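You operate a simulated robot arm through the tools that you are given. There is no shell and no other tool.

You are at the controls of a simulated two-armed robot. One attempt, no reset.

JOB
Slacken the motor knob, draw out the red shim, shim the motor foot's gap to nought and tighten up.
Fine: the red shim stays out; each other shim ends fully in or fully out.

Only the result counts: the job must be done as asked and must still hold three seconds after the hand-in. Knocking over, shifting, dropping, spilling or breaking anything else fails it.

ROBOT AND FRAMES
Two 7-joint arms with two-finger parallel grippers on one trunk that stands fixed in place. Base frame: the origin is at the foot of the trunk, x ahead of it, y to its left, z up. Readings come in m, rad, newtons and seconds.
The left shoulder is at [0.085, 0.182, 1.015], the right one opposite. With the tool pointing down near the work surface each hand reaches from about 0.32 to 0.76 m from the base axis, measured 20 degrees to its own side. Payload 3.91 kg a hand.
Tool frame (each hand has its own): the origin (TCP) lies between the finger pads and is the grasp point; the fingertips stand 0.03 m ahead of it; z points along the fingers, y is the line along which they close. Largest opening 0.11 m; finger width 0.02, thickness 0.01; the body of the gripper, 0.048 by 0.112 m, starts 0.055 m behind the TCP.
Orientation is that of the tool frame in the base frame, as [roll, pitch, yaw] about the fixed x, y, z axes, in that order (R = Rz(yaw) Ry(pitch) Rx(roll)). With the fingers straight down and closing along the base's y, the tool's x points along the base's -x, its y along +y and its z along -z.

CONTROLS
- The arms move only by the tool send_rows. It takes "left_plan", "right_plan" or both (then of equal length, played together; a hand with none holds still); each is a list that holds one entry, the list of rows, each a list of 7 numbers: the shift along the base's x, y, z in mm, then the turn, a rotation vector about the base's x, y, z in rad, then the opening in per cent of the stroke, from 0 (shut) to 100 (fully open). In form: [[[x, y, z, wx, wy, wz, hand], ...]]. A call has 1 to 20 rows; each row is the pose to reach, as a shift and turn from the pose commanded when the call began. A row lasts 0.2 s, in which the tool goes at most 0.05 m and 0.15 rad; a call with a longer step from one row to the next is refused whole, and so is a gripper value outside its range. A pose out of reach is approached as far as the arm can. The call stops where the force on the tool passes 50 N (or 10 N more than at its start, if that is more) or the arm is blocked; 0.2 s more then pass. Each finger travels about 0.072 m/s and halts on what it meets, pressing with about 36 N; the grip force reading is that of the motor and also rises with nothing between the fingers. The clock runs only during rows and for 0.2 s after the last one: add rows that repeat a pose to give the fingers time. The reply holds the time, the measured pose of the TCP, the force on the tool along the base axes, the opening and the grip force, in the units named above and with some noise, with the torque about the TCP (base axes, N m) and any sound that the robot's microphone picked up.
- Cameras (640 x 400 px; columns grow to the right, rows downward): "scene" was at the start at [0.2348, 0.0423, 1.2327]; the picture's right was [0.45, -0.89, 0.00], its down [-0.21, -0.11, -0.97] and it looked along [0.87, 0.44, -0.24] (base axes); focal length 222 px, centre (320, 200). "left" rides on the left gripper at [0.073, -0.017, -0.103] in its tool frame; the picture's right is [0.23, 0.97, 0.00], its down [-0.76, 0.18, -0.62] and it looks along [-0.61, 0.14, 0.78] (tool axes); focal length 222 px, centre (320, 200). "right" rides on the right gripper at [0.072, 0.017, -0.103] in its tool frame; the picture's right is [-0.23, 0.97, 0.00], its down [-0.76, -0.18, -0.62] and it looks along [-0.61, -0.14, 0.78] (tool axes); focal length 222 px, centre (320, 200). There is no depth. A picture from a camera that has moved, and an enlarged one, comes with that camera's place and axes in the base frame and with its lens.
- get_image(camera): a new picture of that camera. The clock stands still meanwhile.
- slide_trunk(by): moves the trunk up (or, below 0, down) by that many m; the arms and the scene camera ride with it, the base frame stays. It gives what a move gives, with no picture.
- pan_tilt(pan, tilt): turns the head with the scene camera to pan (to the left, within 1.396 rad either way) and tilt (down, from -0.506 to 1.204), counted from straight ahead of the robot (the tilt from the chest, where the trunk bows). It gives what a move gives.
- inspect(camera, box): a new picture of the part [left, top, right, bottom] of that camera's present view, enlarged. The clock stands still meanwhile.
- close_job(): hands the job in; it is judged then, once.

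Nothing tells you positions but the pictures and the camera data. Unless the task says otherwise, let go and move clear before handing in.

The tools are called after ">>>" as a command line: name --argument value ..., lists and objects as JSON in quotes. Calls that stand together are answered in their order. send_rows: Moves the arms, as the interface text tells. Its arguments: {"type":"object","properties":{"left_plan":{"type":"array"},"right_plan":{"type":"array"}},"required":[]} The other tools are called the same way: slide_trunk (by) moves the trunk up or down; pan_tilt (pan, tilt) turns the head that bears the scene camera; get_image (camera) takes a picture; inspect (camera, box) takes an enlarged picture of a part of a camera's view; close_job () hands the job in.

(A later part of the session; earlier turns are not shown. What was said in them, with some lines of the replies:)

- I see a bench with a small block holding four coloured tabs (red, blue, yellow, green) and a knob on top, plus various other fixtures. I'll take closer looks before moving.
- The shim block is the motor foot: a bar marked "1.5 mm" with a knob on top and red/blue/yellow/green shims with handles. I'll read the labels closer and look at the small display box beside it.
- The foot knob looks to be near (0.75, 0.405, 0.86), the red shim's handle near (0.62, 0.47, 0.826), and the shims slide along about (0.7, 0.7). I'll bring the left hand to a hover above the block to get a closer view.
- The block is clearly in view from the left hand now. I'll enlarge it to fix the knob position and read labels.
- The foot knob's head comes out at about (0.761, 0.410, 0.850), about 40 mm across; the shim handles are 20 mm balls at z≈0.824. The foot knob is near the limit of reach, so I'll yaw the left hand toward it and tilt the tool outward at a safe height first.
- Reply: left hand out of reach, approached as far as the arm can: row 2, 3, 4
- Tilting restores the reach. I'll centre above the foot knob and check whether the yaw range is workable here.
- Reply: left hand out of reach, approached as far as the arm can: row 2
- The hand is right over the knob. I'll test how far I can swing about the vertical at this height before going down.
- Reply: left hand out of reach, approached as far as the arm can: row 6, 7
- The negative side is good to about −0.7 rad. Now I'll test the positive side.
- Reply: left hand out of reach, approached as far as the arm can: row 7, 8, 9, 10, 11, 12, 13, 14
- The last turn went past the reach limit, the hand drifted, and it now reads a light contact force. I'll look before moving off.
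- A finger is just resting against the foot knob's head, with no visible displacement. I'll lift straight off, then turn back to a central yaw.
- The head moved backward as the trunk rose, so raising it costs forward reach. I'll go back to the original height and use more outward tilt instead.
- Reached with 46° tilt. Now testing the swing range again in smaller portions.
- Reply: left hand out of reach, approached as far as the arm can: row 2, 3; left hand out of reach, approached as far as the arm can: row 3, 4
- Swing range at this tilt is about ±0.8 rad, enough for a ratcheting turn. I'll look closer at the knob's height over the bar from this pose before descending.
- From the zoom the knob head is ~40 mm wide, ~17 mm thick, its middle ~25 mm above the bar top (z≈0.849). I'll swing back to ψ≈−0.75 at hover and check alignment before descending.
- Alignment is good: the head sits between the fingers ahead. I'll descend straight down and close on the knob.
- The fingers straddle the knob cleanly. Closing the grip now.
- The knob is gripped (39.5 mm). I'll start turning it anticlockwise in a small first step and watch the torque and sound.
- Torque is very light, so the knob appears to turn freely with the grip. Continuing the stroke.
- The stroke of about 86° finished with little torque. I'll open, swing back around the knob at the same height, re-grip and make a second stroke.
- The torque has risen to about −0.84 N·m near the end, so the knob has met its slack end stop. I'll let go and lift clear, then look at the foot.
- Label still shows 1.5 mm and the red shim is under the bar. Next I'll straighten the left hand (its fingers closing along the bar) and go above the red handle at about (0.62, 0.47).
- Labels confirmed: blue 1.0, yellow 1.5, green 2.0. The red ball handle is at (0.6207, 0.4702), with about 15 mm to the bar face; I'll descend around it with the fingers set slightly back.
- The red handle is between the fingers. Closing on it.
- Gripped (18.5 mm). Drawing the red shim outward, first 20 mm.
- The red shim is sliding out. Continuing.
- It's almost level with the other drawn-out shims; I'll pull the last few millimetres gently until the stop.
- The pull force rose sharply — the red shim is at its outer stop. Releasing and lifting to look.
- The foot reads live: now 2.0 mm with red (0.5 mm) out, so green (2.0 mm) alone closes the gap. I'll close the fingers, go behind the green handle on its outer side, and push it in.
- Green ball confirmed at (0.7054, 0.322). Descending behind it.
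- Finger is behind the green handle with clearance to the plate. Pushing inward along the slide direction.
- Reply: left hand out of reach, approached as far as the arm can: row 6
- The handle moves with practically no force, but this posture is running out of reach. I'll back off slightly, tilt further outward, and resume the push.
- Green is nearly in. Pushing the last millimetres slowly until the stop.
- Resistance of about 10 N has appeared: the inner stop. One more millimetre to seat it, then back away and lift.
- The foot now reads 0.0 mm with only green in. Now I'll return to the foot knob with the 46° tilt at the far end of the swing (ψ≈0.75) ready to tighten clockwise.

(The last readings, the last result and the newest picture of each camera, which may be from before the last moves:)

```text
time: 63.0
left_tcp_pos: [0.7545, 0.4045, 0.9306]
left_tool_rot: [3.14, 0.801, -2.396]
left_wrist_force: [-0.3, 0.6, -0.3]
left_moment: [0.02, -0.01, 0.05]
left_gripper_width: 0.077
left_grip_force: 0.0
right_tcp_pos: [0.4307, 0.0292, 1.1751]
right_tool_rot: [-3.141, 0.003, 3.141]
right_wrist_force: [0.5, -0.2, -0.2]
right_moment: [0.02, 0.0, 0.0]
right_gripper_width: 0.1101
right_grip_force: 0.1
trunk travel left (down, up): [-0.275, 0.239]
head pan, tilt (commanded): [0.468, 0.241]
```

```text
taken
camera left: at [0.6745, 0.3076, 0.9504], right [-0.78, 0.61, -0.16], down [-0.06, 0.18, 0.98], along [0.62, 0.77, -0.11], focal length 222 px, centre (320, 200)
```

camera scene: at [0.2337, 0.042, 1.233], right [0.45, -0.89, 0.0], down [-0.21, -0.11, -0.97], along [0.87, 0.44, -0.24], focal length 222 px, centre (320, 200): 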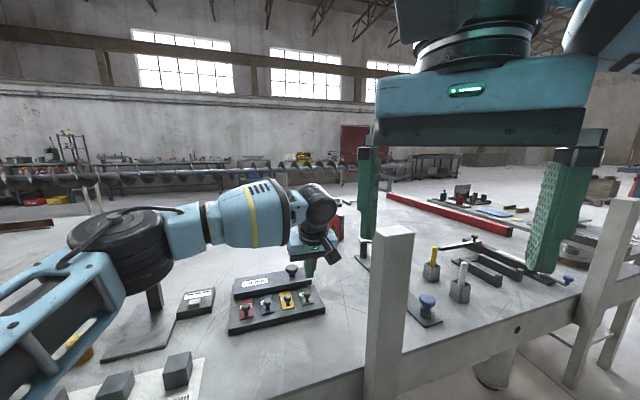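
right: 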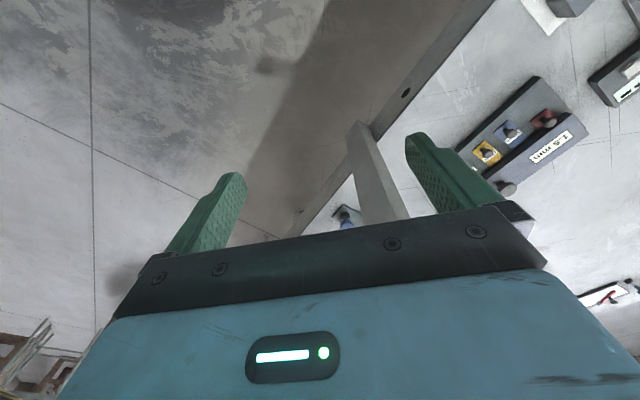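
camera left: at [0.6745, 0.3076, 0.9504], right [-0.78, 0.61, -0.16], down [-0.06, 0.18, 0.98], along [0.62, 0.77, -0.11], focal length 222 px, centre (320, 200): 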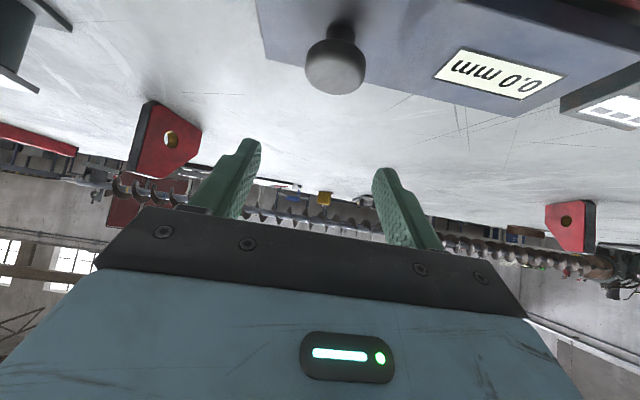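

>>> send_rows --left_plan '[[[1.1, -1.2, -25, 0, 0, 0, 70], [1.1, -1.2, -45, 0, 0, 0, 70], [1.1, -1.2, -60, 0, 0, 0, 70], [1.1, -1.2, -70, 0, 0, 0, 70], [1.1, -1.2, -70, 0, 0, 0, 70]]]'

>>> get_image --camera "left"

>>> inspect --camera "scene" --box '[220, 220, 330, 310]'

```text
time: 64.2
left_tcp_pos: [0.7563, 0.403, 0.8602]
left_tool_rot: [3.141, 0.801, -2.393]
left_wrist_force: [0.4, -0.2, -0.5]
left_moment: [-0.02, -0.01, 0.02]
left_gripper_width: 0.077
left_grip_force: 0.0
right_tcp_pos: [0.4324, 0.029, 1.1752]
right_tool_rot: [-3.138, -0.001, -3.142]
right_wrist_force: [0.1, -0.1, 0.6]
right_moment: [-0.03, 0.04, 0.03]
right_gripper_width: 0.11
right_grip_force: 0.1
trunk travel left (down, up): [-0.275, 0.239]
head pan, tilt (commanded): [0.468, 0.241]
```

```text
taken
camera left: at [0.6768, 0.3062, 0.8805], right [-0.78, 0.61, -0.16], down [-0.06, 0.19, 0.98], along [0.62, 0.77, -0.11], focal length 222 px, centre (320, 200)
```

left: 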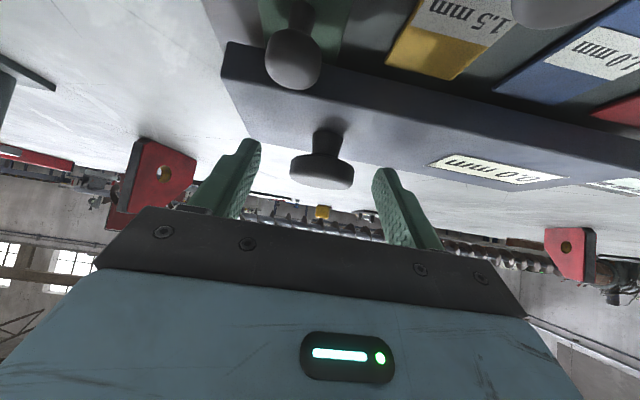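

```text
4.44 times, centred on (275, 265) of scene
camera zoom: at [0.2348, 0.0423, 1.2327], right [0.45, -0.89, 0.0], down [-0.21, -0.11, -0.97], along [0.87, 0.44, -0.24], focal length 989 px, centre (520, -89)
```

zoom: 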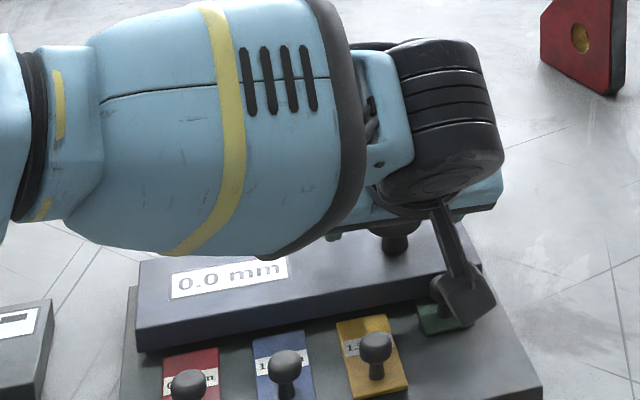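

Aligned over the knob. Closing and turning clockwise for the first tightening stroke.

>>> send_rows --left_plan '[[[0, 0, 0, 0, 0, 0, 45], [0, 0, 0, 0, 0, 0, 20], [0, 0, 0, 0, 0, 0, 0], [0, 0, 0, 0, 0, 0, 0], [-0.84, 1.04, 0, 0, 0, -0.14, 0], [-1.53, 2.19, 0, 0, 0, -0.28, 0], [-2.04, 3.42, 0, 0, 0, -0.42, 0], [-2.38, 4.71, 0, 0, 0, -0.56, 0], [-2.54, 6.04, 0, 0, 0, -0.7, 0], [-2.51, 7.37, 0, 0, 0, -0.84, 0], [-2.3, 8.69, 0, 0, 0, -0.98, 0], [-1.9, 9.97, 0, 0, 0, -1.12, 0], [-1.33, 11.18, 0, 0, 0, -1.26, 0], [-0.6, 12.29, 0, 0, 0, -1.4, 0], [0.02, 13.02, 0, 0, 0, -1.5, 0]]]'

>>> get_image --camera "left"

```text
time: 67.4
left_tcp_pos: [0.7566, 0.4163, 0.8621]
left_tool_rot: [3.138, 0.801, 2.39]
left_wrist_force: [-12.3, 3.3, -1.7]
left_moment: [0.36, 1.14, -0.06]
left_gripper_width: 0.0394
left_grip_force: 45.4
right_tcp_pos: [0.4305, 0.0282, 1.1754]
right_tool_rot: [-3.141, 0.003, 3.141]
right_wrist_force: [-0.1, 0.8, -0.5]
right_moment: [0.0, 0.03, 0.0]
right_gripper_width: 0.11
right_grip_force: 0.1
trunk travel left (down, up): [-0.275, 0.239]
head pan, tilt (commanded): [0.468, 0.241]
```

```text
taken
camera left: at [0.6537, 0.4898, 0.8811], right [0.55, 0.82, -0.16], down [0.18, 0.07, 0.98], along [0.82, -0.57, -0.11], focal length 222 px, centre (320, 200)
```

left: 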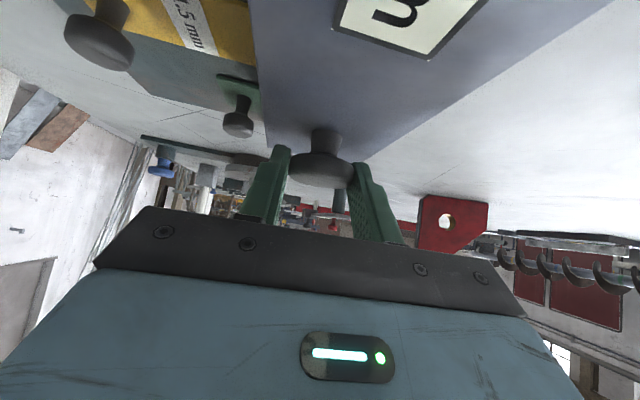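

Turned freely; no stop yet. Opening, swinging back and repeating.

>>> send_rows --left_plan '[[[0, 0, 0, 0, 0, 0, 40], [0, 0, 0, 0, 0, 0, 70], [0, 0, 0, 0, 0, 0, 70], [-0.62, -0.73, 0, 0, 0, 0.1, 70], [-1.35, -1.84, 0, 0, 0, 0.24, 70], [-1.92, -3.05, 0, 0, 0, 0.38, 70], [-2.32, -4.33, 0, 0, 0, 0.52, 70], [-2.53, -5.65, 0, 0, 0, 0.66, 70], [-2.56, -6.98, 0, 0, 0, 0.8, 70], [-2.4, -8.31, 0, 0, 0, 0.94, 70], [-2.06, -9.6, 0, 0, 0, 1.08, 70], [-1.55, -10.83, 0, 0, 0, 1.22, 70], [-0.86, -11.98, 0, 0, 0, 1.36, 70], [-0.02, -13.02, 0, 0, 0, 1.5, 70], [-0.02, -13.02, 0, 0, 0, 1.5, 70]]]'

>>> send_rows --left_plan '[[[0, 0, 0, 0, 0, 0, 45], [0, 0, 0, 0, 0, 0, 20], [0, 0, 0, 0, 0, 0, 0], [0, 0, 0, 0, 0, 0, 0], [-0.84, 1.04, 0, 0, 0, -0.14, 0], [-1.53, 2.19, 0, 0, 0, -0.28, 0]]]'

```text
time: 70.6
left_tcp_pos: [0.7578, 0.4024, 0.8627]
left_tool_rot: [3.14, 0.8, -2.39]
left_wrist_force: [0.0, 0.4, 0.6]
left_moment: [0.03, -0.02, -0.03]
left_gripper_width: 0.077
left_grip_force: 0.0
right_tcp_pos: [0.431, 0.0286, 1.1767]
right_tool_rot: [-3.139, 0.004, -3.141]
right_wrist_force: [-0.4, 0.0, -1.0]
right_moment: [-0.02, -0.01, -0.03]
right_gripper_width: 0.1098
right_grip_force: 0.2
trunk travel left (down, up): [-0.275, 0.239]
head pan, tilt (commanded): [0.468, 0.241]
```

```text
time: 72.0
left_tcp_pos: [0.7554, 0.4052, 0.8609]
left_tool_rot: [-3.141, 0.802, -2.674]
left_wrist_force: [-2.2, 6.0, 2.2]
left_moment: [-0.24, 0.9, 0.06]
left_gripper_width: 0.039
left_grip_force: 44.9
right_tcp_pos: [0.4298, 0.029, 1.1766]
right_tool_rot: [-3.141, 0.002, -3.141]
right_wrist_force: [0.3, 0.0, 0.8]
right_moment: [-0.03, -0.01, -0.02]
right_gripper_width: 0.11
right_grip_force: 0.1
trunk travel left (down, up): [-0.275, 0.239]
head pan, tilt (commanded): [0.468, 0.241]
```

>>> send_rows --left_plan '[[[-0.51, 1.23, 0, 0, 0, -0.14, 0], [-0.85, 2.52, 0, 0, 0, -0.28, 0]]]'

>>> send_rows --left_plan '[[[-0.16, 1.33, 0, 0, 0, -0.14, 0], [-0.13, 2.66, 0, 0, 0, -0.28, 0]]]'

```text
time: 72.6
left_tcp_pos: [0.7542, 0.4079, 0.8616]
left_tool_rot: [3.141, 0.804, -2.953]
left_wrist_force: [-1.6, 6.2, 3.9]
left_moment: [0.11, 0.58, 0.06]
left_gripper_width: 0.0392
left_grip_force: 44.9
right_tcp_pos: [0.4311, 0.0301, 1.1769]
right_tool_rot: [-3.141, 0.002, 3.141]
right_wrist_force: [0.3, 0.6, 0.4]
right_moment: [0.03, 0.03, 0.02]
right_gripper_width: 0.11
right_grip_force: 0.1
trunk travel left (down, up): [-0.275, 0.239]
head pan, tilt (commanded): [0.468, 0.241]
```

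```text
time: 73.2
left_tcp_pos: [0.7555, 0.4099, 0.8625]
left_tool_rot: [-3.14, 0.803, 3.05]
left_wrist_force: [-3.2, 5.8, 7.8]
left_moment: [-0.29, 0.86, 0.04]
left_gripper_width: 0.0392
left_grip_force: 45.1
right_tcp_pos: [0.4301, 0.0287, 1.1757]
right_tool_rot: [3.14, 0.002, 3.141]
right_wrist_force: [-0.4, 0.1, -0.8]
right_moment: [-0.02, -0.03, -0.01]
right_gripper_width: 0.11
right_grip_force: 0.1
trunk travel left (down, up): [-0.275, 0.239]
head pan, tilt (commanded): [0.468, 0.241]
```

>>> send_rows --left_plan '[[[0.21, 1.32, 0, 0, 0, -0.14, 0], [0.61, 2.6, 0, 0, 0, -0.28, 0]]]'

>>> send_rows --left_plan '[[[0.57, 1.21, 0, 0, 0, -0.14, 0], [1.3, 2.32, 0, 0, 0, -0.28, 0], [1.92, 3.05, 0, 0, 0, -0.38, 0]]]'

```text
time: 73.8
left_tcp_pos: [0.7548, 0.4143, 0.8626]
left_tool_rot: [-3.138, 0.804, 2.771]
left_wrist_force: [0.4, 4.6, 6.9]
left_moment: [-0.21, 0.73, 0.0]
left_gripper_width: 0.0393
left_grip_force: 44.7
right_tcp_pos: [0.4302, 0.0311, 1.1758]
right_tool_rot: [-3.141, 0.002, -3.142]
right_wrist_force: [0.1, 0.0, -0.8]
right_moment: [0.01, 0.0, 0.0]
right_gripper_width: 0.11
right_grip_force: 0.0
trunk travel left (down, up): [-0.275, 0.239]
head pan, tilt (commanded): [0.468, 0.241]
```

```text
time: 74.6
left_tcp_pos: [0.7567, 0.4167, 0.8612]
left_tool_rot: [3.14, 0.802, 2.391]
left_wrist_force: [-4.2, 2.4, 8.2]
left_moment: [0.24, 0.5, 0.49]
left_gripper_width: 0.0393
left_grip_force: 45.2
right_tcp_pos: [0.4303, 0.0299, 1.1766]
right_tool_rot: [3.141, 0.002, -3.141]
right_wrist_force: [0.1, 0.1, -0.7]
right_moment: [-0.03, -0.03, -0.01]
right_gripper_width: 0.1099
right_grip_force: 0.1
trunk travel left (down, up): [-0.275, 0.239]
head pan, tilt (commanded): [0.468, 0.241]
```

Resistance has begun (0.49 N·m) right at the end of the stroke. I'll re-grip once more partway back and turn on to be sure it's hard against the tight stop.

>>> send_rows --left_plan '[[[0, 0, 0, 0, 0, 0, 40], [0, 0, 0, 0, 0, 0, 70], [0, 0, 0, 0, 0, 0, 70], [-0.62, -0.73, 0, 0, 0, 0.1, 70], [-1.35, -1.84, 0, 0, 0, 0.24, 70], [-1.92, -3.05, 0, 0, 0, 0.38, 70], [-2.32, -4.33, 0, 0, 0, 0.52, 70], [-2.53, -5.65, 0, 0, 0, 0.66, 70], [-2.53, -5.65, 0, 0, 0, 0.66, 45], [-2.53, -5.65, 0, 0, 0, 0.66, 20], [-2.53, -5.65, 0, 0, 0, 0.66, 0], [-2.53, -5.65, 0, 0, 0, 0.66, 0], [-2.53, -5.65, 0, 0, 0, 0.66, 0]]]'

>>> send_rows --left_plan '[[[0.21, 1.32, 0, 0, 0, -0.14, 0], [0.61, 2.6, 0, 0, 0, -0.28, 0]]]'

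```text
time: 77.4
left_tcp_pos: [0.7549, 0.4111, 0.8596]
left_tool_rot: [3.139, 0.801, 3.05]
left_wrist_force: [-0.9, 2.3, -1.2]
left_moment: [0.24, -0.31, 0.01]
left_gripper_width: 0.0393
left_grip_force: 44.9
right_tcp_pos: [0.431, 0.0293, 1.1745]
right_tool_rot: [3.141, 0.001, 3.141]
right_wrist_force: [-0.8, 0.2, 0.1]
right_moment: [-0.01, -0.04, 0.03]
right_gripper_width: 0.11
right_grip_force: 0.1
trunk travel left (down, up): [-0.275, 0.239]
head pan, tilt (commanded): [0.468, 0.241]
```

```text
time: 78.0
left_tcp_pos: [0.7557, 0.4153, 0.8606]
left_tool_rot: [-3.139, 0.804, 2.773]
left_wrist_force: [1.2, 4.9, -0.7]
left_moment: [-0.12, -0.12, 0.6]
left_gripper_width: 0.0394
left_grip_force: 45.0
right_tcp_pos: [0.4308, 0.0302, 1.1749]
right_tool_rot: [3.141, 0.0, -3.141]
right_wrist_force: [0.1, 0.4, -0.3]
right_moment: [0.01, -0.02, 0.01]
right_gripper_width: 0.1096
right_grip_force: 0.0
trunk travel left (down, up): [-0.275, 0.239]
head pan, tilt (commanded): [0.468, 0.241]
```

>>> send_rows --left_plan '[[[0.57, 1.21, 0, 0, 0, -0.14, 0], [1.3, 2.32, 0, 0, 0, -0.28, 0], [1.92, 3.05, 0, 0, 0, -0.38, 0]]]'

>>> get_image --camera "left"

```text
time: 78.8
left_tcp_pos: [0.7576, 0.4153, 0.8601]
left_tool_rot: [3.141, 0.802, 2.389]
left_wrist_force: [1.5, 1.2, -1.0]
left_moment: [0.15, 0.39, 0.59]
left_gripper_width: 0.0395
left_grip_force: 45.0
right_tcp_pos: [0.4309, 0.0289, 1.1753]
right_tool_rot: [-3.141, 0.001, -3.142]
right_wrist_force: [-0.5, -0.5, -0.1]
right_moment: [-0.02, 0.01, -0.01]
right_gripper_width: 0.11
right_grip_force: 0.0
trunk travel left (down, up): [-0.275, 0.239]
head pan, tilt (commanded): [0.468, 0.241]
```

```text
taken
camera left: at [0.6548, 0.4888, 0.8802], right [0.55, 0.82, -0.16], down [0.18, 0.07, 0.98], along [0.82, -0.57, -0.11], focal length 222 px, centre (320, 200)
```

left: 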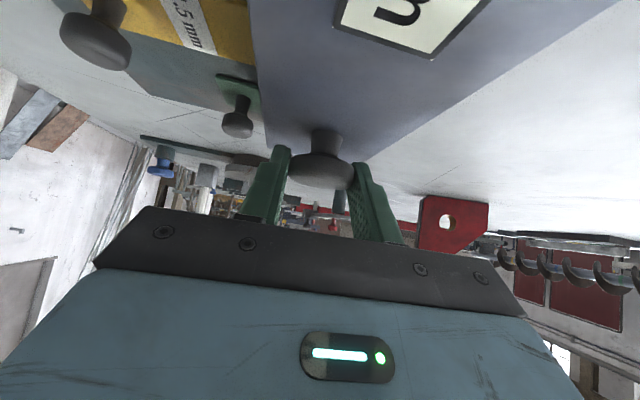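

Torque holds steady at ~0.6 N·m through the stroke, which looks like slipping at the hard stop. I'll do one more full re-gripped stroke to confirm it's tight.

>>> send_rows --left_plan '[[[0, 0, 0, 0, 0, 0, 40], [0, 0, 0, 0, 0, 0, 70], [0, 0, 0, 0, 0, 0, 70], [-0.62, -0.73, 0, 0, 0, 0.1, 70], [-1.35, -1.84, 0, 0, 0, 0.24, 70], [-1.92, -3.05, 0, 0, 0, 0.38, 70], [-2.32, -4.33, 0, 0, 0, 0.52, 70], [-2.53, -5.65, 0, 0, 0, 0.66, 70], [-2.56, -6.98, 0, 0, 0, 0.8, 70], [-2.4, -8.31, 0, 0, 0, 0.94, 70], [-2.4, -8.31, 0, 0, 0, 0.94, 70], [-2.4, -8.31, 0, 0, 0, 0.94, 45], [-2.4, -8.31, 0, 0, 0, 0.94, 20], [-2.4, -8.31, 0, 0, 0, 0.94, 0], [-2.4, -8.31, 0, 0, 0, 0.94, 0], [-2.4, -8.31, 0, 0, 0, 0.94, 0]]]'

>>> send_rows --left_plan '[[[-0.05, 0.45, 0, 0, 0, -0.05, 0]]]'

>>> send_rows --left_plan '[[[-0.11, 0.88, 0, 0, 0, -0.09, 0], [-0.08, 2.21, 0, 0, 0, -0.23, 0]]]'

>>> send_rows --left_plan '[[[0.21, 1.32, 0, 0, 0, -0.14, 0], [0.61, 2.6, 0, 0, 0, -0.28, 0], [1.18, 3.81, 0, 0, 0, -0.42, 0], [1.91, 4.92, 0, 0, 0, -0.56, 0]]]'

```text
time: 82.2
left_tcp_pos: [0.755, 0.4094, 0.8614]
left_tool_rot: [3.138, 0.802, -2.953]
left_wrist_force: [0.7, 5.9, 2.3]
left_moment: [0.48, 0.13, 0.11]
left_gripper_width: 0.0395
left_grip_force: 45.6
right_tcp_pos: [0.4314, 0.0303, 1.1756]
right_tool_rot: [-3.141, 0.002, 3.141]
right_wrist_force: [0.8, -0.5, 0.2]
right_moment: [0.01, 0.0, -0.07]
right_gripper_width: 0.1101
right_grip_force: 0.0
trunk travel left (down, up): [-0.275, 0.239]
head pan, tilt (commanded): [0.468, 0.241]
```

```text
time: 82.6
left_tcp_pos: [0.7553, 0.4094, 0.8617]
left_tool_rot: [-3.142, 0.801, -2.998]
left_wrist_force: [-2.8, 5.7, 3.1]
left_moment: [-0.05, 0.14, 0.82]
left_gripper_width: 0.0393
left_grip_force: 44.8
right_tcp_pos: [0.4303, 0.0294, 1.1767]
right_tool_rot: [-3.141, 0.004, 3.141]
right_wrist_force: [0.0, -0.1, -1.0]
right_moment: [0.0, 0.03, -0.02]
right_gripper_width: 0.1101
right_grip_force: 0.1
trunk travel left (down, up): [-0.275, 0.239]
head pan, tilt (commanded): [0.468, 0.241]
```

```text
time: 83.2
left_tcp_pos: [0.7559, 0.4113, 0.8605]
left_tool_rot: [-3.139, 0.805, 3.055]
left_wrist_force: [-0.4, 4.8, 1.7]
left_moment: [-0.3, -0.33, 0.45]
left_gripper_width: 0.0394
left_grip_force: 44.8
right_tcp_pos: [0.4303, 0.0309, 1.1758]
right_tool_rot: [-3.141, 0.001, 3.14]
right_wrist_force: [-0.7, -0.3, 0.0]
right_moment: [0.02, 0.01, -0.02]
right_gripper_width: 0.1102
right_grip_force: 0.0
trunk travel left (down, up): [-0.275, 0.239]
head pan, tilt (commanded): [0.468, 0.241]
```

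```text
time: 84.2
left_tcp_pos: [0.7568, 0.4147, 0.8602]
left_tool_rot: [-3.139, 0.804, 2.492]
left_wrist_force: [1.7, 1.5, 2.6]
left_moment: [-0.14, 0.13, 0.6]
left_gripper_width: 0.0396
left_grip_force: 44.7
right_tcp_pos: [0.431, 0.0305, 1.1759]
right_tool_rot: [3.141, 0.0, 3.141]
right_wrist_force: [0.2, 0.1, 0.3]
right_moment: [-0.01, 0.01, -0.06]
right_gripper_width: 0.1099
right_grip_force: 0.2
trunk travel left (down, up): [-0.275, 0.239]
head pan, tilt (commanded): [0.468, 0.241]
```

Static peak 0.82 N·m within 0.05 rad, then slip: the knob is hard against its tight stop. Releasing and lifting clear.

>>> send_rows --left_plan '[[[0, 0, 0, 0, 0, 0, 40], [0, 0, 0, 0, 0, 0, 70], [0, 0, 0, 0, 0, 0, 70], [0, 0, 20, 0, 0, 0, 70], [0, 0, 50, 0, 0, 0, 70], [-15, 5, 85, 0, 0, 0, 70], [-45, 10, 120, 0, 0, 0, 70], [-85, 15, 150, 0, 0, 0, 70], [-130, 20, 170, 0, 0, 0, 70], [-170, 25, 180, 0, 0, 0, 70], [-170, 25, 180, 0, 0, 0, 70]]]'

>>> get_image --camera "scene"

>>> inspect --camera "scene" --box '[220, 250, 340, 340]'

>>> get_image --camera "left"

```text
refused: row 8 steps farther than a row can; nothing moved
```

```text
taken
camera scene: at [0.2348, 0.0423, 1.2327], right [0.45, -0.89, 0.0], down [-0.21, -0.11, -0.97], along [0.87, 0.44, -0.24], focal length 222 px, centre (320, 200)
```

scene: 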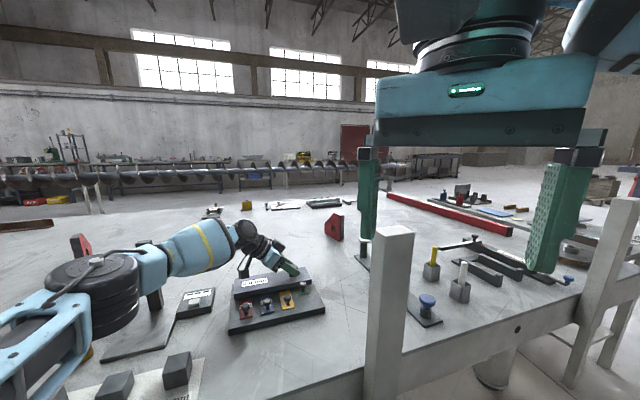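

```text
4.44 times, centred on (280, 295) of scene
camera zoom: at [0.2348, 0.0423, 1.2327], right [0.45, -0.89, 0.0], down [-0.21, -0.11, -0.97], along [0.87, 0.44, -0.24], focal length 989 px, centre (498, -222)
```

zoom: 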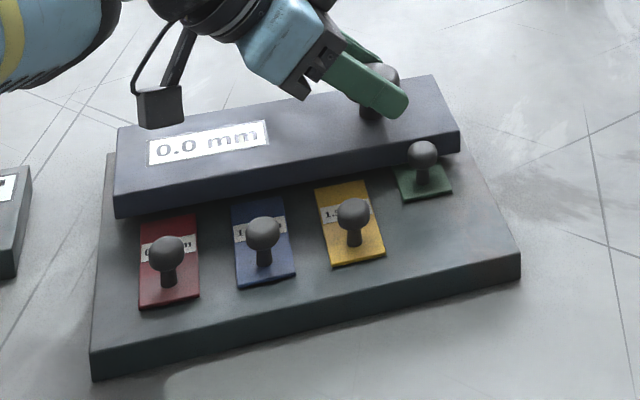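

```text
taken
camera left: at [0.6473, 0.4777, 0.8801], right [0.46, 0.87, -0.16], down [0.17, 0.09, 0.98], along [0.87, -0.48, -0.11], focal length 222 px, centre (320, 200)
```

left: 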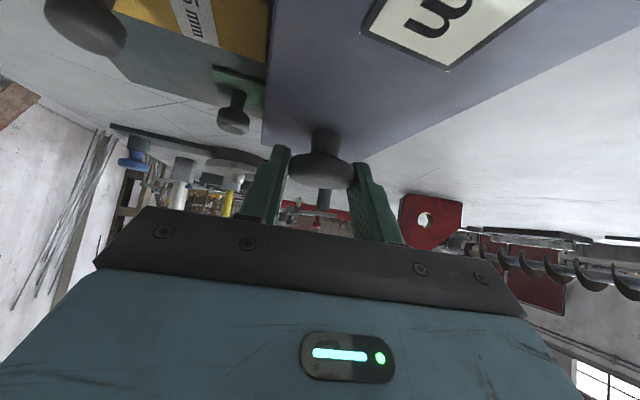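

The call was refused only for an over-long step; nothing moved and the foot still reads 0.0 mm. I'll send the release and lift with smaller steps.

>>> send_rows --left_plan '[[[0, 0, 0, 0, 0, 0, 40], [0, 0, 0, 0, 0, 0, 70], [0, 0, 0, 0, 0, 0, 70], [0, 0, 20, 0, 0, 0, 70], [0, 0, 50, 0, 0, 0, 70], [-15, 5, 80, 0, 0, 0, 70], [-40, 8, 110, 0, 0, 0, 70], [-70, 11, 135, 0, 0, 0, 70], [-105, 14, 155, 0, 0, 0, 70], [-140, 18, 170, 0, 0, 0, 70], [-175, 22, 180, 0, 0, 0, 70], [-175, 22, 180, 0, 0, 0, 70]]]'

>>> get_image --camera "scene"

>>> inspect --camera "scene" --box '[220, 250, 340, 340]'

>>> get_image --camera "left"

```text
time: 87.0
left_tcp_pos: [0.6235, 0.4055, 1.0268]
left_tool_rot: [3.124, 0.729, 2.445]
left_wrist_force: [-0.1, 0.1, -0.5]
left_moment: [0.03, 0.01, -0.04]
left_gripper_width: 0.0773
left_grip_force: 0.0
right_tcp_pos: [0.4684, 0.0113, 1.1586]
right_tool_rot: [3.124, -0.034, -3.141]
right_wrist_force: [0.8, -0.4, 0.2]
right_moment: [0.03, 0.07, -0.02]
right_gripper_width: 0.1099
right_grip_force: 0.0
trunk travel left (down, up): [-0.275, 0.239]
head pan, tilt (commanded): [0.468, 0.241]
stopped in row 12 (left hand): the arm was blocked; the commanded pose is now the measured one
```

```text
taken
camera scene: at [0.2745, 0.0241, 1.2237], right [0.45, -0.89, -0.03], down [-0.25, -0.09, -0.97], along [0.86, 0.44, -0.26], focal length 222 px, centre (320, 200)
```

scene: 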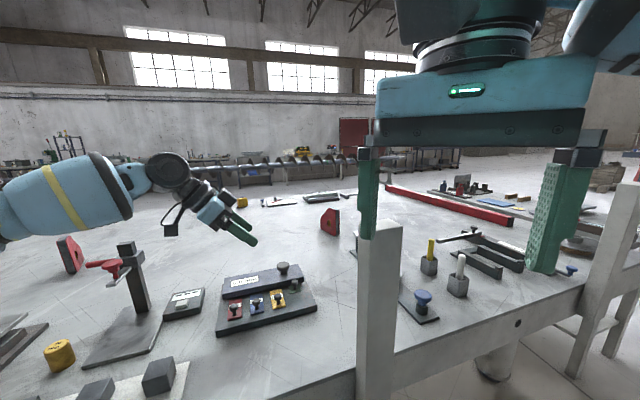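

```text
4.44 times, centred on (280, 295) of scene
camera zoom: at [0.2745, 0.0241, 1.2237], right [0.45, -0.89, -0.03], down [-0.25, -0.09, -0.97], along [0.86, 0.44, -0.26], focal length 989 px, centre (498, -222)
```

zoom: 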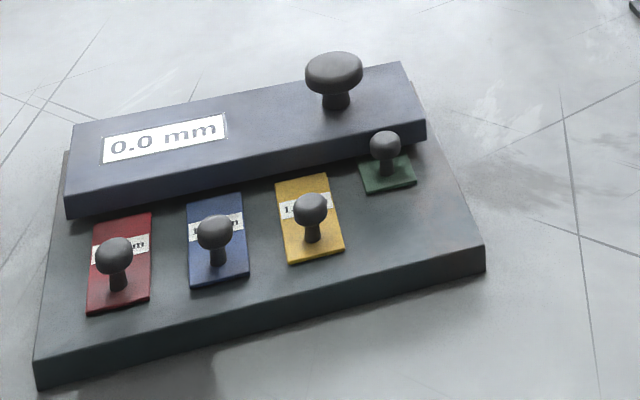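

```text
taken
camera left: at [0.5166, 0.47, 1.0556], right [0.48, 0.86, -0.14], down [0.22, 0.03, 0.97], along [0.85, -0.5, -0.18], focal length 222 px, centre (320, 200)
```

left: 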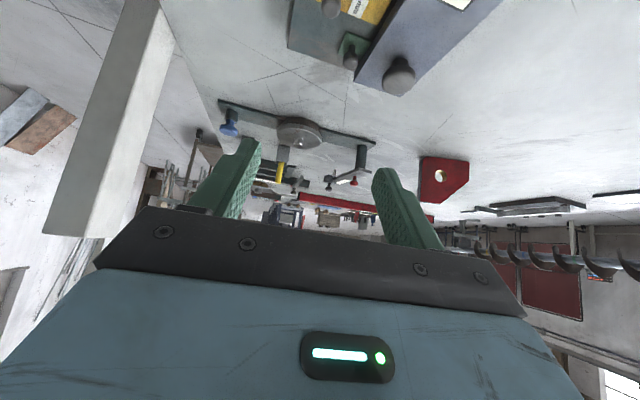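

The block looks right (0.0 mm, green in, others out), but the left arm was blocked during the retreat and the torso was nudged. I'll look toward the left elbow before moving.

>>> pan_tilt --pan 1.3 --tilt 0.6

>>> get_image --camera "scene"

```text
time: 88.2
left_tcp_pos: [0.6238, 0.405, 1.0256]
left_tool_rot: [3.128, 0.726, 2.449]
left_wrist_force: [-0.4, -0.1, 0.1]
left_moment: [0.03, 0.0, -0.03]
left_gripper_width: 0.0768
left_grip_force: 0.0
right_tcp_pos: [0.4696, 0.013, 1.1578]
right_tool_rot: [3.131, -0.033, 3.135]
right_wrist_force: [23.5, 46.0, -25.0]
right_moment: [-6.14, 1.16, -3.8]
right_gripper_width: 0.1096
right_grip_force: 0.0
trunk travel left (down, up): [-0.275, 0.239]
head pan, tilt (commanded): [1.3, 0.6]
```

```text
taken
camera scene: at [0.2386, 0.0598, 1.2036], right [0.85, -0.52, -0.04], down [-0.27, -0.38, -0.88], along [0.45, 0.76, -0.47], focal length 222 px, centre (320, 200)
```

scene: 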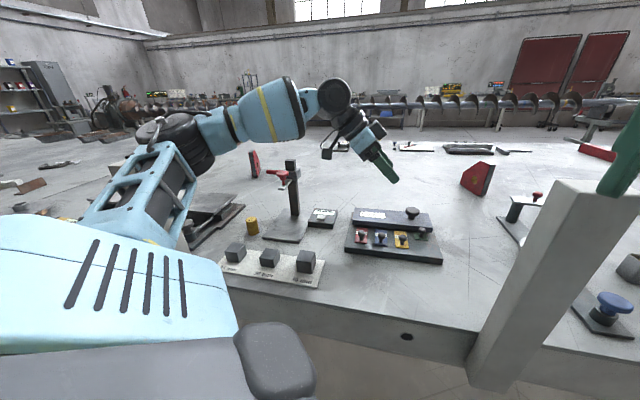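

The right hand now reports a contact force too. The clock stands still for pictures, so I'll look from all cameras first.

>>> get_image --camera "right"

>>> get_image --camera "left"

>>> inspect --camera "scene" --box '[0, 60, 400, 310]'

```text
taken
camera right: at [0.4005, 0.03, 1.2623], right [0.23, 0.97, 0.0], down [0.78, -0.19, 0.6], along [0.58, -0.14, -0.8], focal length 222 px, centre (320, 200)
```

right: 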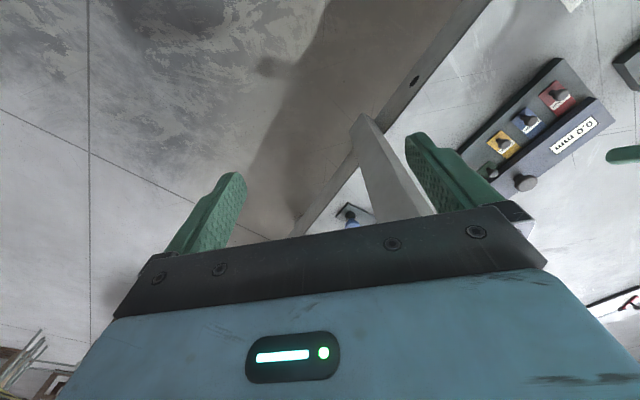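

```text
taken
camera left: at [0.5165, 0.4701, 1.055], right [0.48, 0.86, -0.14], down [0.23, 0.03, 0.97], along [0.84, -0.5, -0.18], focal length 222 px, centre (320, 200)
```

left: 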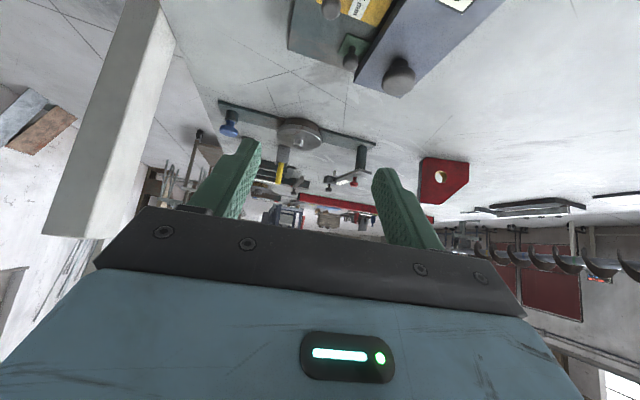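

```text
1.60 times, centred on (200, 185) of scene
camera zoom: at [0.2386, 0.0598, 1.2036], right [0.85, -0.52, -0.04], down [-0.27, -0.38, -0.88], along [0.45, 0.76, -0.47], focal length 356 px, centre (512, 224)
```

zoom: 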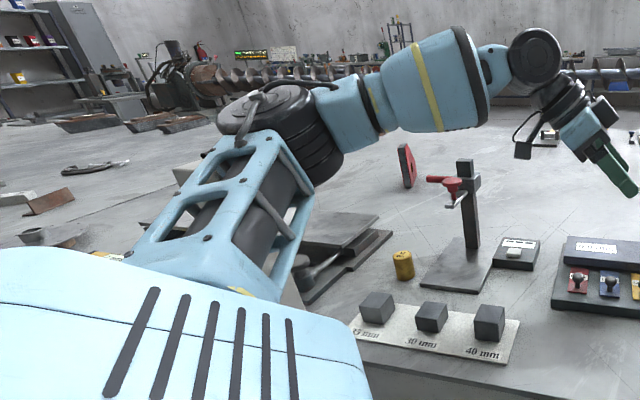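

The head seems to have come up against the right hand's camera when panned, so I'll turn it straight back first.

>>> pan_tilt --pan 0.468 --tilt 0.241

>>> get_image --camera "scene"

```text
time: 89.3
left_tcp_pos: [0.6217, 0.4045, 1.0267]
left_tool_rot: [3.126, 0.727, 2.448]
left_wrist_force: [0.1, 0.3, -0.3]
left_moment: [0.01, -0.01, 0.0]
left_gripper_width: 0.0771
left_grip_force: 0.1
right_tcp_pos: [0.4695, 0.0122, 1.1616]
right_tool_rot: [3.126, -0.032, -3.138]
right_wrist_force: [0.4, -0.8, -0.4]
right_moment: [-0.02, -0.03, 0.01]
right_gripper_width: 0.1101
right_grip_force: 0.0
trunk travel left (down, up): [-0.275, 0.239]
head pan, tilt (commanded): [0.468, 0.241]
```

```text
taken
camera scene: at [0.2746, 0.0238, 1.2244], right [0.45, -0.89, -0.03], down [-0.25, -0.09, -0.96], along [0.86, 0.44, -0.26], focal length 222 px, centre (320, 200)
```

scene: 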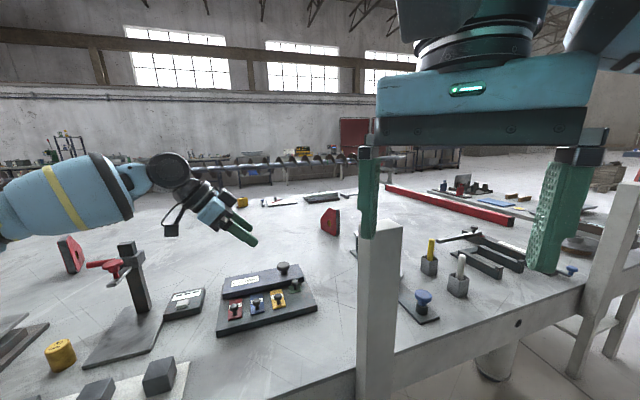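

Contact on the right hand is gone. Now I'll reverse the last bit of the left hand's retreat in small steps to relieve whatever blocked it.

>>> send_rows --left_plan '[[[10, -1, -3, 0, 0, 0, 70], [20, -2, -6, 0, 0, 0, 70], [30, -3, -9, 0, 0, 0, 70], [30, -3, -9, 0, 0, 0, 70]]]'

>>> get_image --camera "scene"

```text
time: 90.3
left_tcp_pos: [0.6322, 0.4202, 1.0256]
left_tool_rot: [3.127, 0.763, 2.453]
left_wrist_force: [0.7, -0.1, 0.5]
left_moment: [-0.02, -0.02, 0.0]
left_gripper_width: 0.077
left_grip_force: 0.0
right_tcp_pos: [0.447, 0.0287, 1.1698]
right_tool_rot: [3.14, -0.014, -3.14]
right_wrist_force: [0.4, -0.6, -0.1]
right_moment: [-0.01, 0.0, -0.01]
right_gripper_width: 0.1102
right_grip_force: 0.1
trunk travel left (down, up): [-0.275, 0.239]
head pan, tilt (commanded): [0.468, 0.241]
```

```text
taken
camera scene: at [0.252, 0.0414, 1.2294], right [0.45, -0.89, -0.01], down [-0.23, -0.11, -0.97], along [0.86, 0.44, -0.25], focal length 222 px, centre (320, 200)
```

scene: 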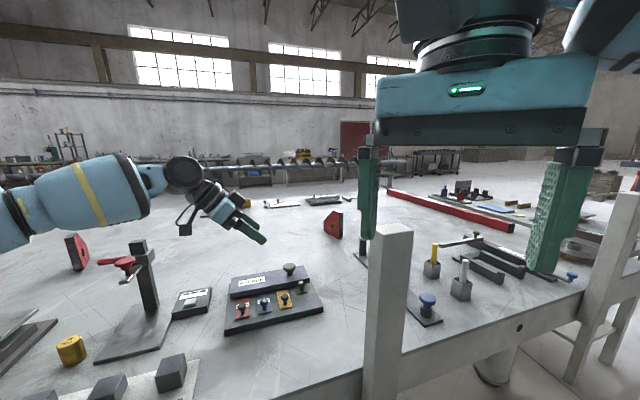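

The torso is settling back as the hand goes forward. Continuing a little further.

>>> send_rows --left_plan '[[[12, -1, -3, 0, 0, 0, 70], [24, -2, -6, 0, 0, 0, 70], [36, -3, -9, 0, 0, 0, 70], [36, -3, -9, 0, 0, 0, 70]]]'

>>> get_image --camera "scene"

```text
time: 91.3
left_tcp_pos: [0.6526, 0.4192, 1.028]
left_tool_rot: [3.115, 0.78, 2.452]
left_wrist_force: [-0.4, 0.0, -0.7]
left_moment: [0.01, 0.0, 0.0]
left_gripper_width: 0.0768
left_grip_force: 0.1
right_tcp_pos: [0.4306, 0.0287, 1.177]
right_tool_rot: [3.141, 0.002, -3.14]
right_wrist_force: [0.4, -0.5, 0.9]
right_moment: [0.01, -0.02, -0.02]
right_gripper_width: 0.11
right_grip_force: 0.0
trunk travel left (down, up): [-0.275, 0.239]
head pan, tilt (commanded): [0.468, 0.241]
```

```text
taken
camera scene: at [0.2339, 0.0417, 1.233], right [0.45, -0.89, 0.0], down [-0.21, -0.11, -0.97], along [0.87, 0.44, -0.24], focal length 222 px, centre (320, 200)
```

scene: 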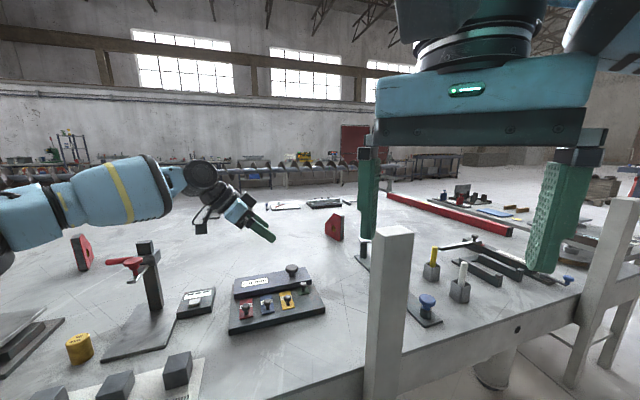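

The torso is back at its normal place and the objects in view stand as at the start. I'll take a moderate look left to check nothing was disturbed there.

>>> pan_tilt --pan 0.8 --tilt 0.4

>>> get_image --camera "scene"

```text
time: 92.1
left_tcp_pos: [0.6519, 0.4201, 1.0253]
left_tool_rot: [3.119, 0.777, 2.45]
left_wrist_force: [-0.1, -0.2, 0.3]
left_moment: [0.02, 0.0, 0.0]
left_gripper_width: 0.0768
left_grip_force: 0.1
right_tcp_pos: [0.4292, 0.0298, 1.1753]
right_tool_rot: [3.141, 0.0, 3.141]
right_wrist_force: [0.9, 0.2, -0.2]
right_moment: [0.01, 0.01, -0.05]
right_gripper_width: 0.1098
right_grip_force: 0.0
trunk travel left (down, up): [-0.275, 0.239]
head pan, tilt (commanded): [0.799, 0.4]
```

```text
taken
camera scene: at [0.216, 0.0665, 1.2179], right [0.72, -0.7, 0.0], down [-0.27, -0.28, -0.92], along [0.64, 0.66, -0.39], focal length 222 px, centre (320, 200)
```

scene: 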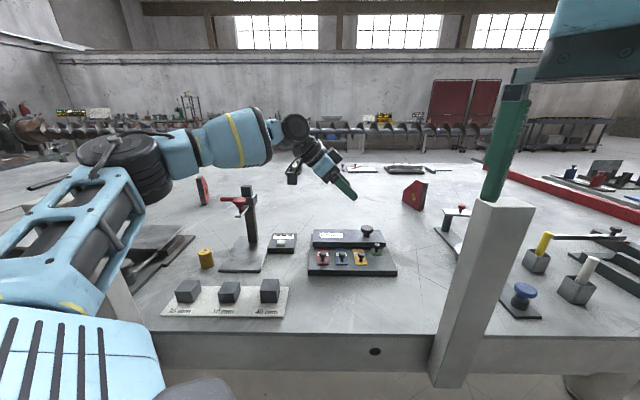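

I can now see a table post beside the left elbow — that fixed post is what blocked the retreat; nothing loose was touched. A final close look at the block.

>>> inspect --camera "scene" --box '[295, 215, 405, 285]'

>>> inspect --camera "scene" --box '[0, 120, 200, 400]'

>>> inspect --camera "right" --box '[440, 60, 640, 200]'

```text
5.71 times, centred on (350, 250) of scene
camera zoom: at [0.216, 0.0665, 1.2179], right [0.72, -0.7, 0.0], down [-0.27, -0.28, -0.92], along [0.64, 0.66, -0.39], focal length 1271 px, centre (149, -86)
```

zoom: 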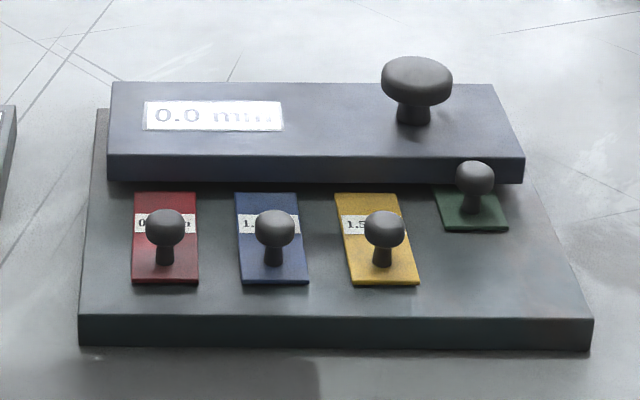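

```text
1.43 times, centred on (100, 260) of scene
camera zoom: at [0.216, 0.0665, 1.2179], right [0.72, -0.7, 0.0], down [-0.27, -0.28, -0.92], along [0.64, 0.66, -0.39], focal length 318 px, centre (634, 114)
```

zoom: 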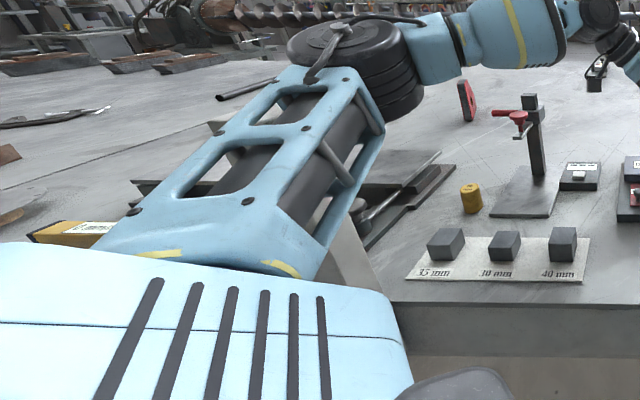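

```text
2.86 times, centred on (540, 130) of right
camera zoom: at [0.3576, 0.047, 1.2778], right [0.23, 0.97, 0.0], down [0.76, -0.18, 0.62], along [0.61, -0.14, -0.78], focal length 635 px, centre (-309, 400)
```

zoom: 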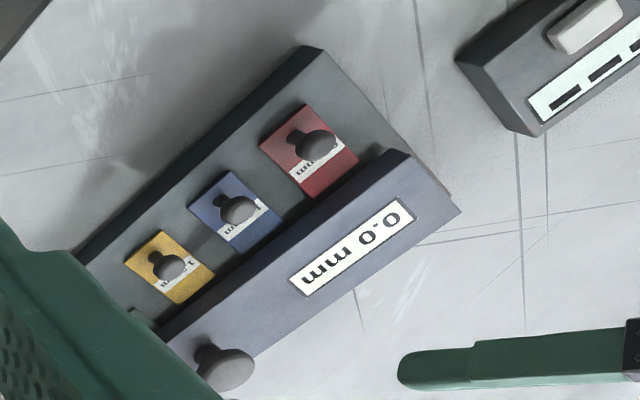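

The foot reads 0.0 mm and the knob was turned clockwise until it slipped at its stop. Green is fully in; red, blue and yellow sit level at the out position. Both hands are clear, and the block and the objects around it look as they did at the start. Handing in.

>>> close_job

```text
The job is handed in.
```

I finished the job and handed it in. The foot's readout shows 0.0 mm. I haven't been told how the judging came out.

- **Knob slackened:** I turned it anticlockwise until it met its end stop.
- **Red shim:** I drew it out to its stop. Its label reads 0.5 mm, and the readout went from 1.5 to 2.0 mm as it came out.
- **Gap closed:** I pushed the green 2.0 mm shim fully in against its stop. Blue and yellow were never moved and sit fully out, level with red.
- **Knob tightened:** I turned it clockwise until the fingers slipped on it. The torque peaked at about 0.8 N·m, so I take it to be hard against its tight stop.

**Contacts along the way:**
- **Knob:** early on, a finger rested lightly on it while I was testing reach.
- **Table post:** as the left hand backed away at the end, the arm was blocked and the torso was pushed about 4 cm out of place. The cause was almost certainly the left elbow pressing on the fixed table post beside it. I reversed the move and the torso settled back.
- **Right hand:** turning the head to look brought it up against the right hand's camera, so I turned it back.

In the last pictures, the block and the objects I could compare were where they started. The area behind the left arm I could see only partly.
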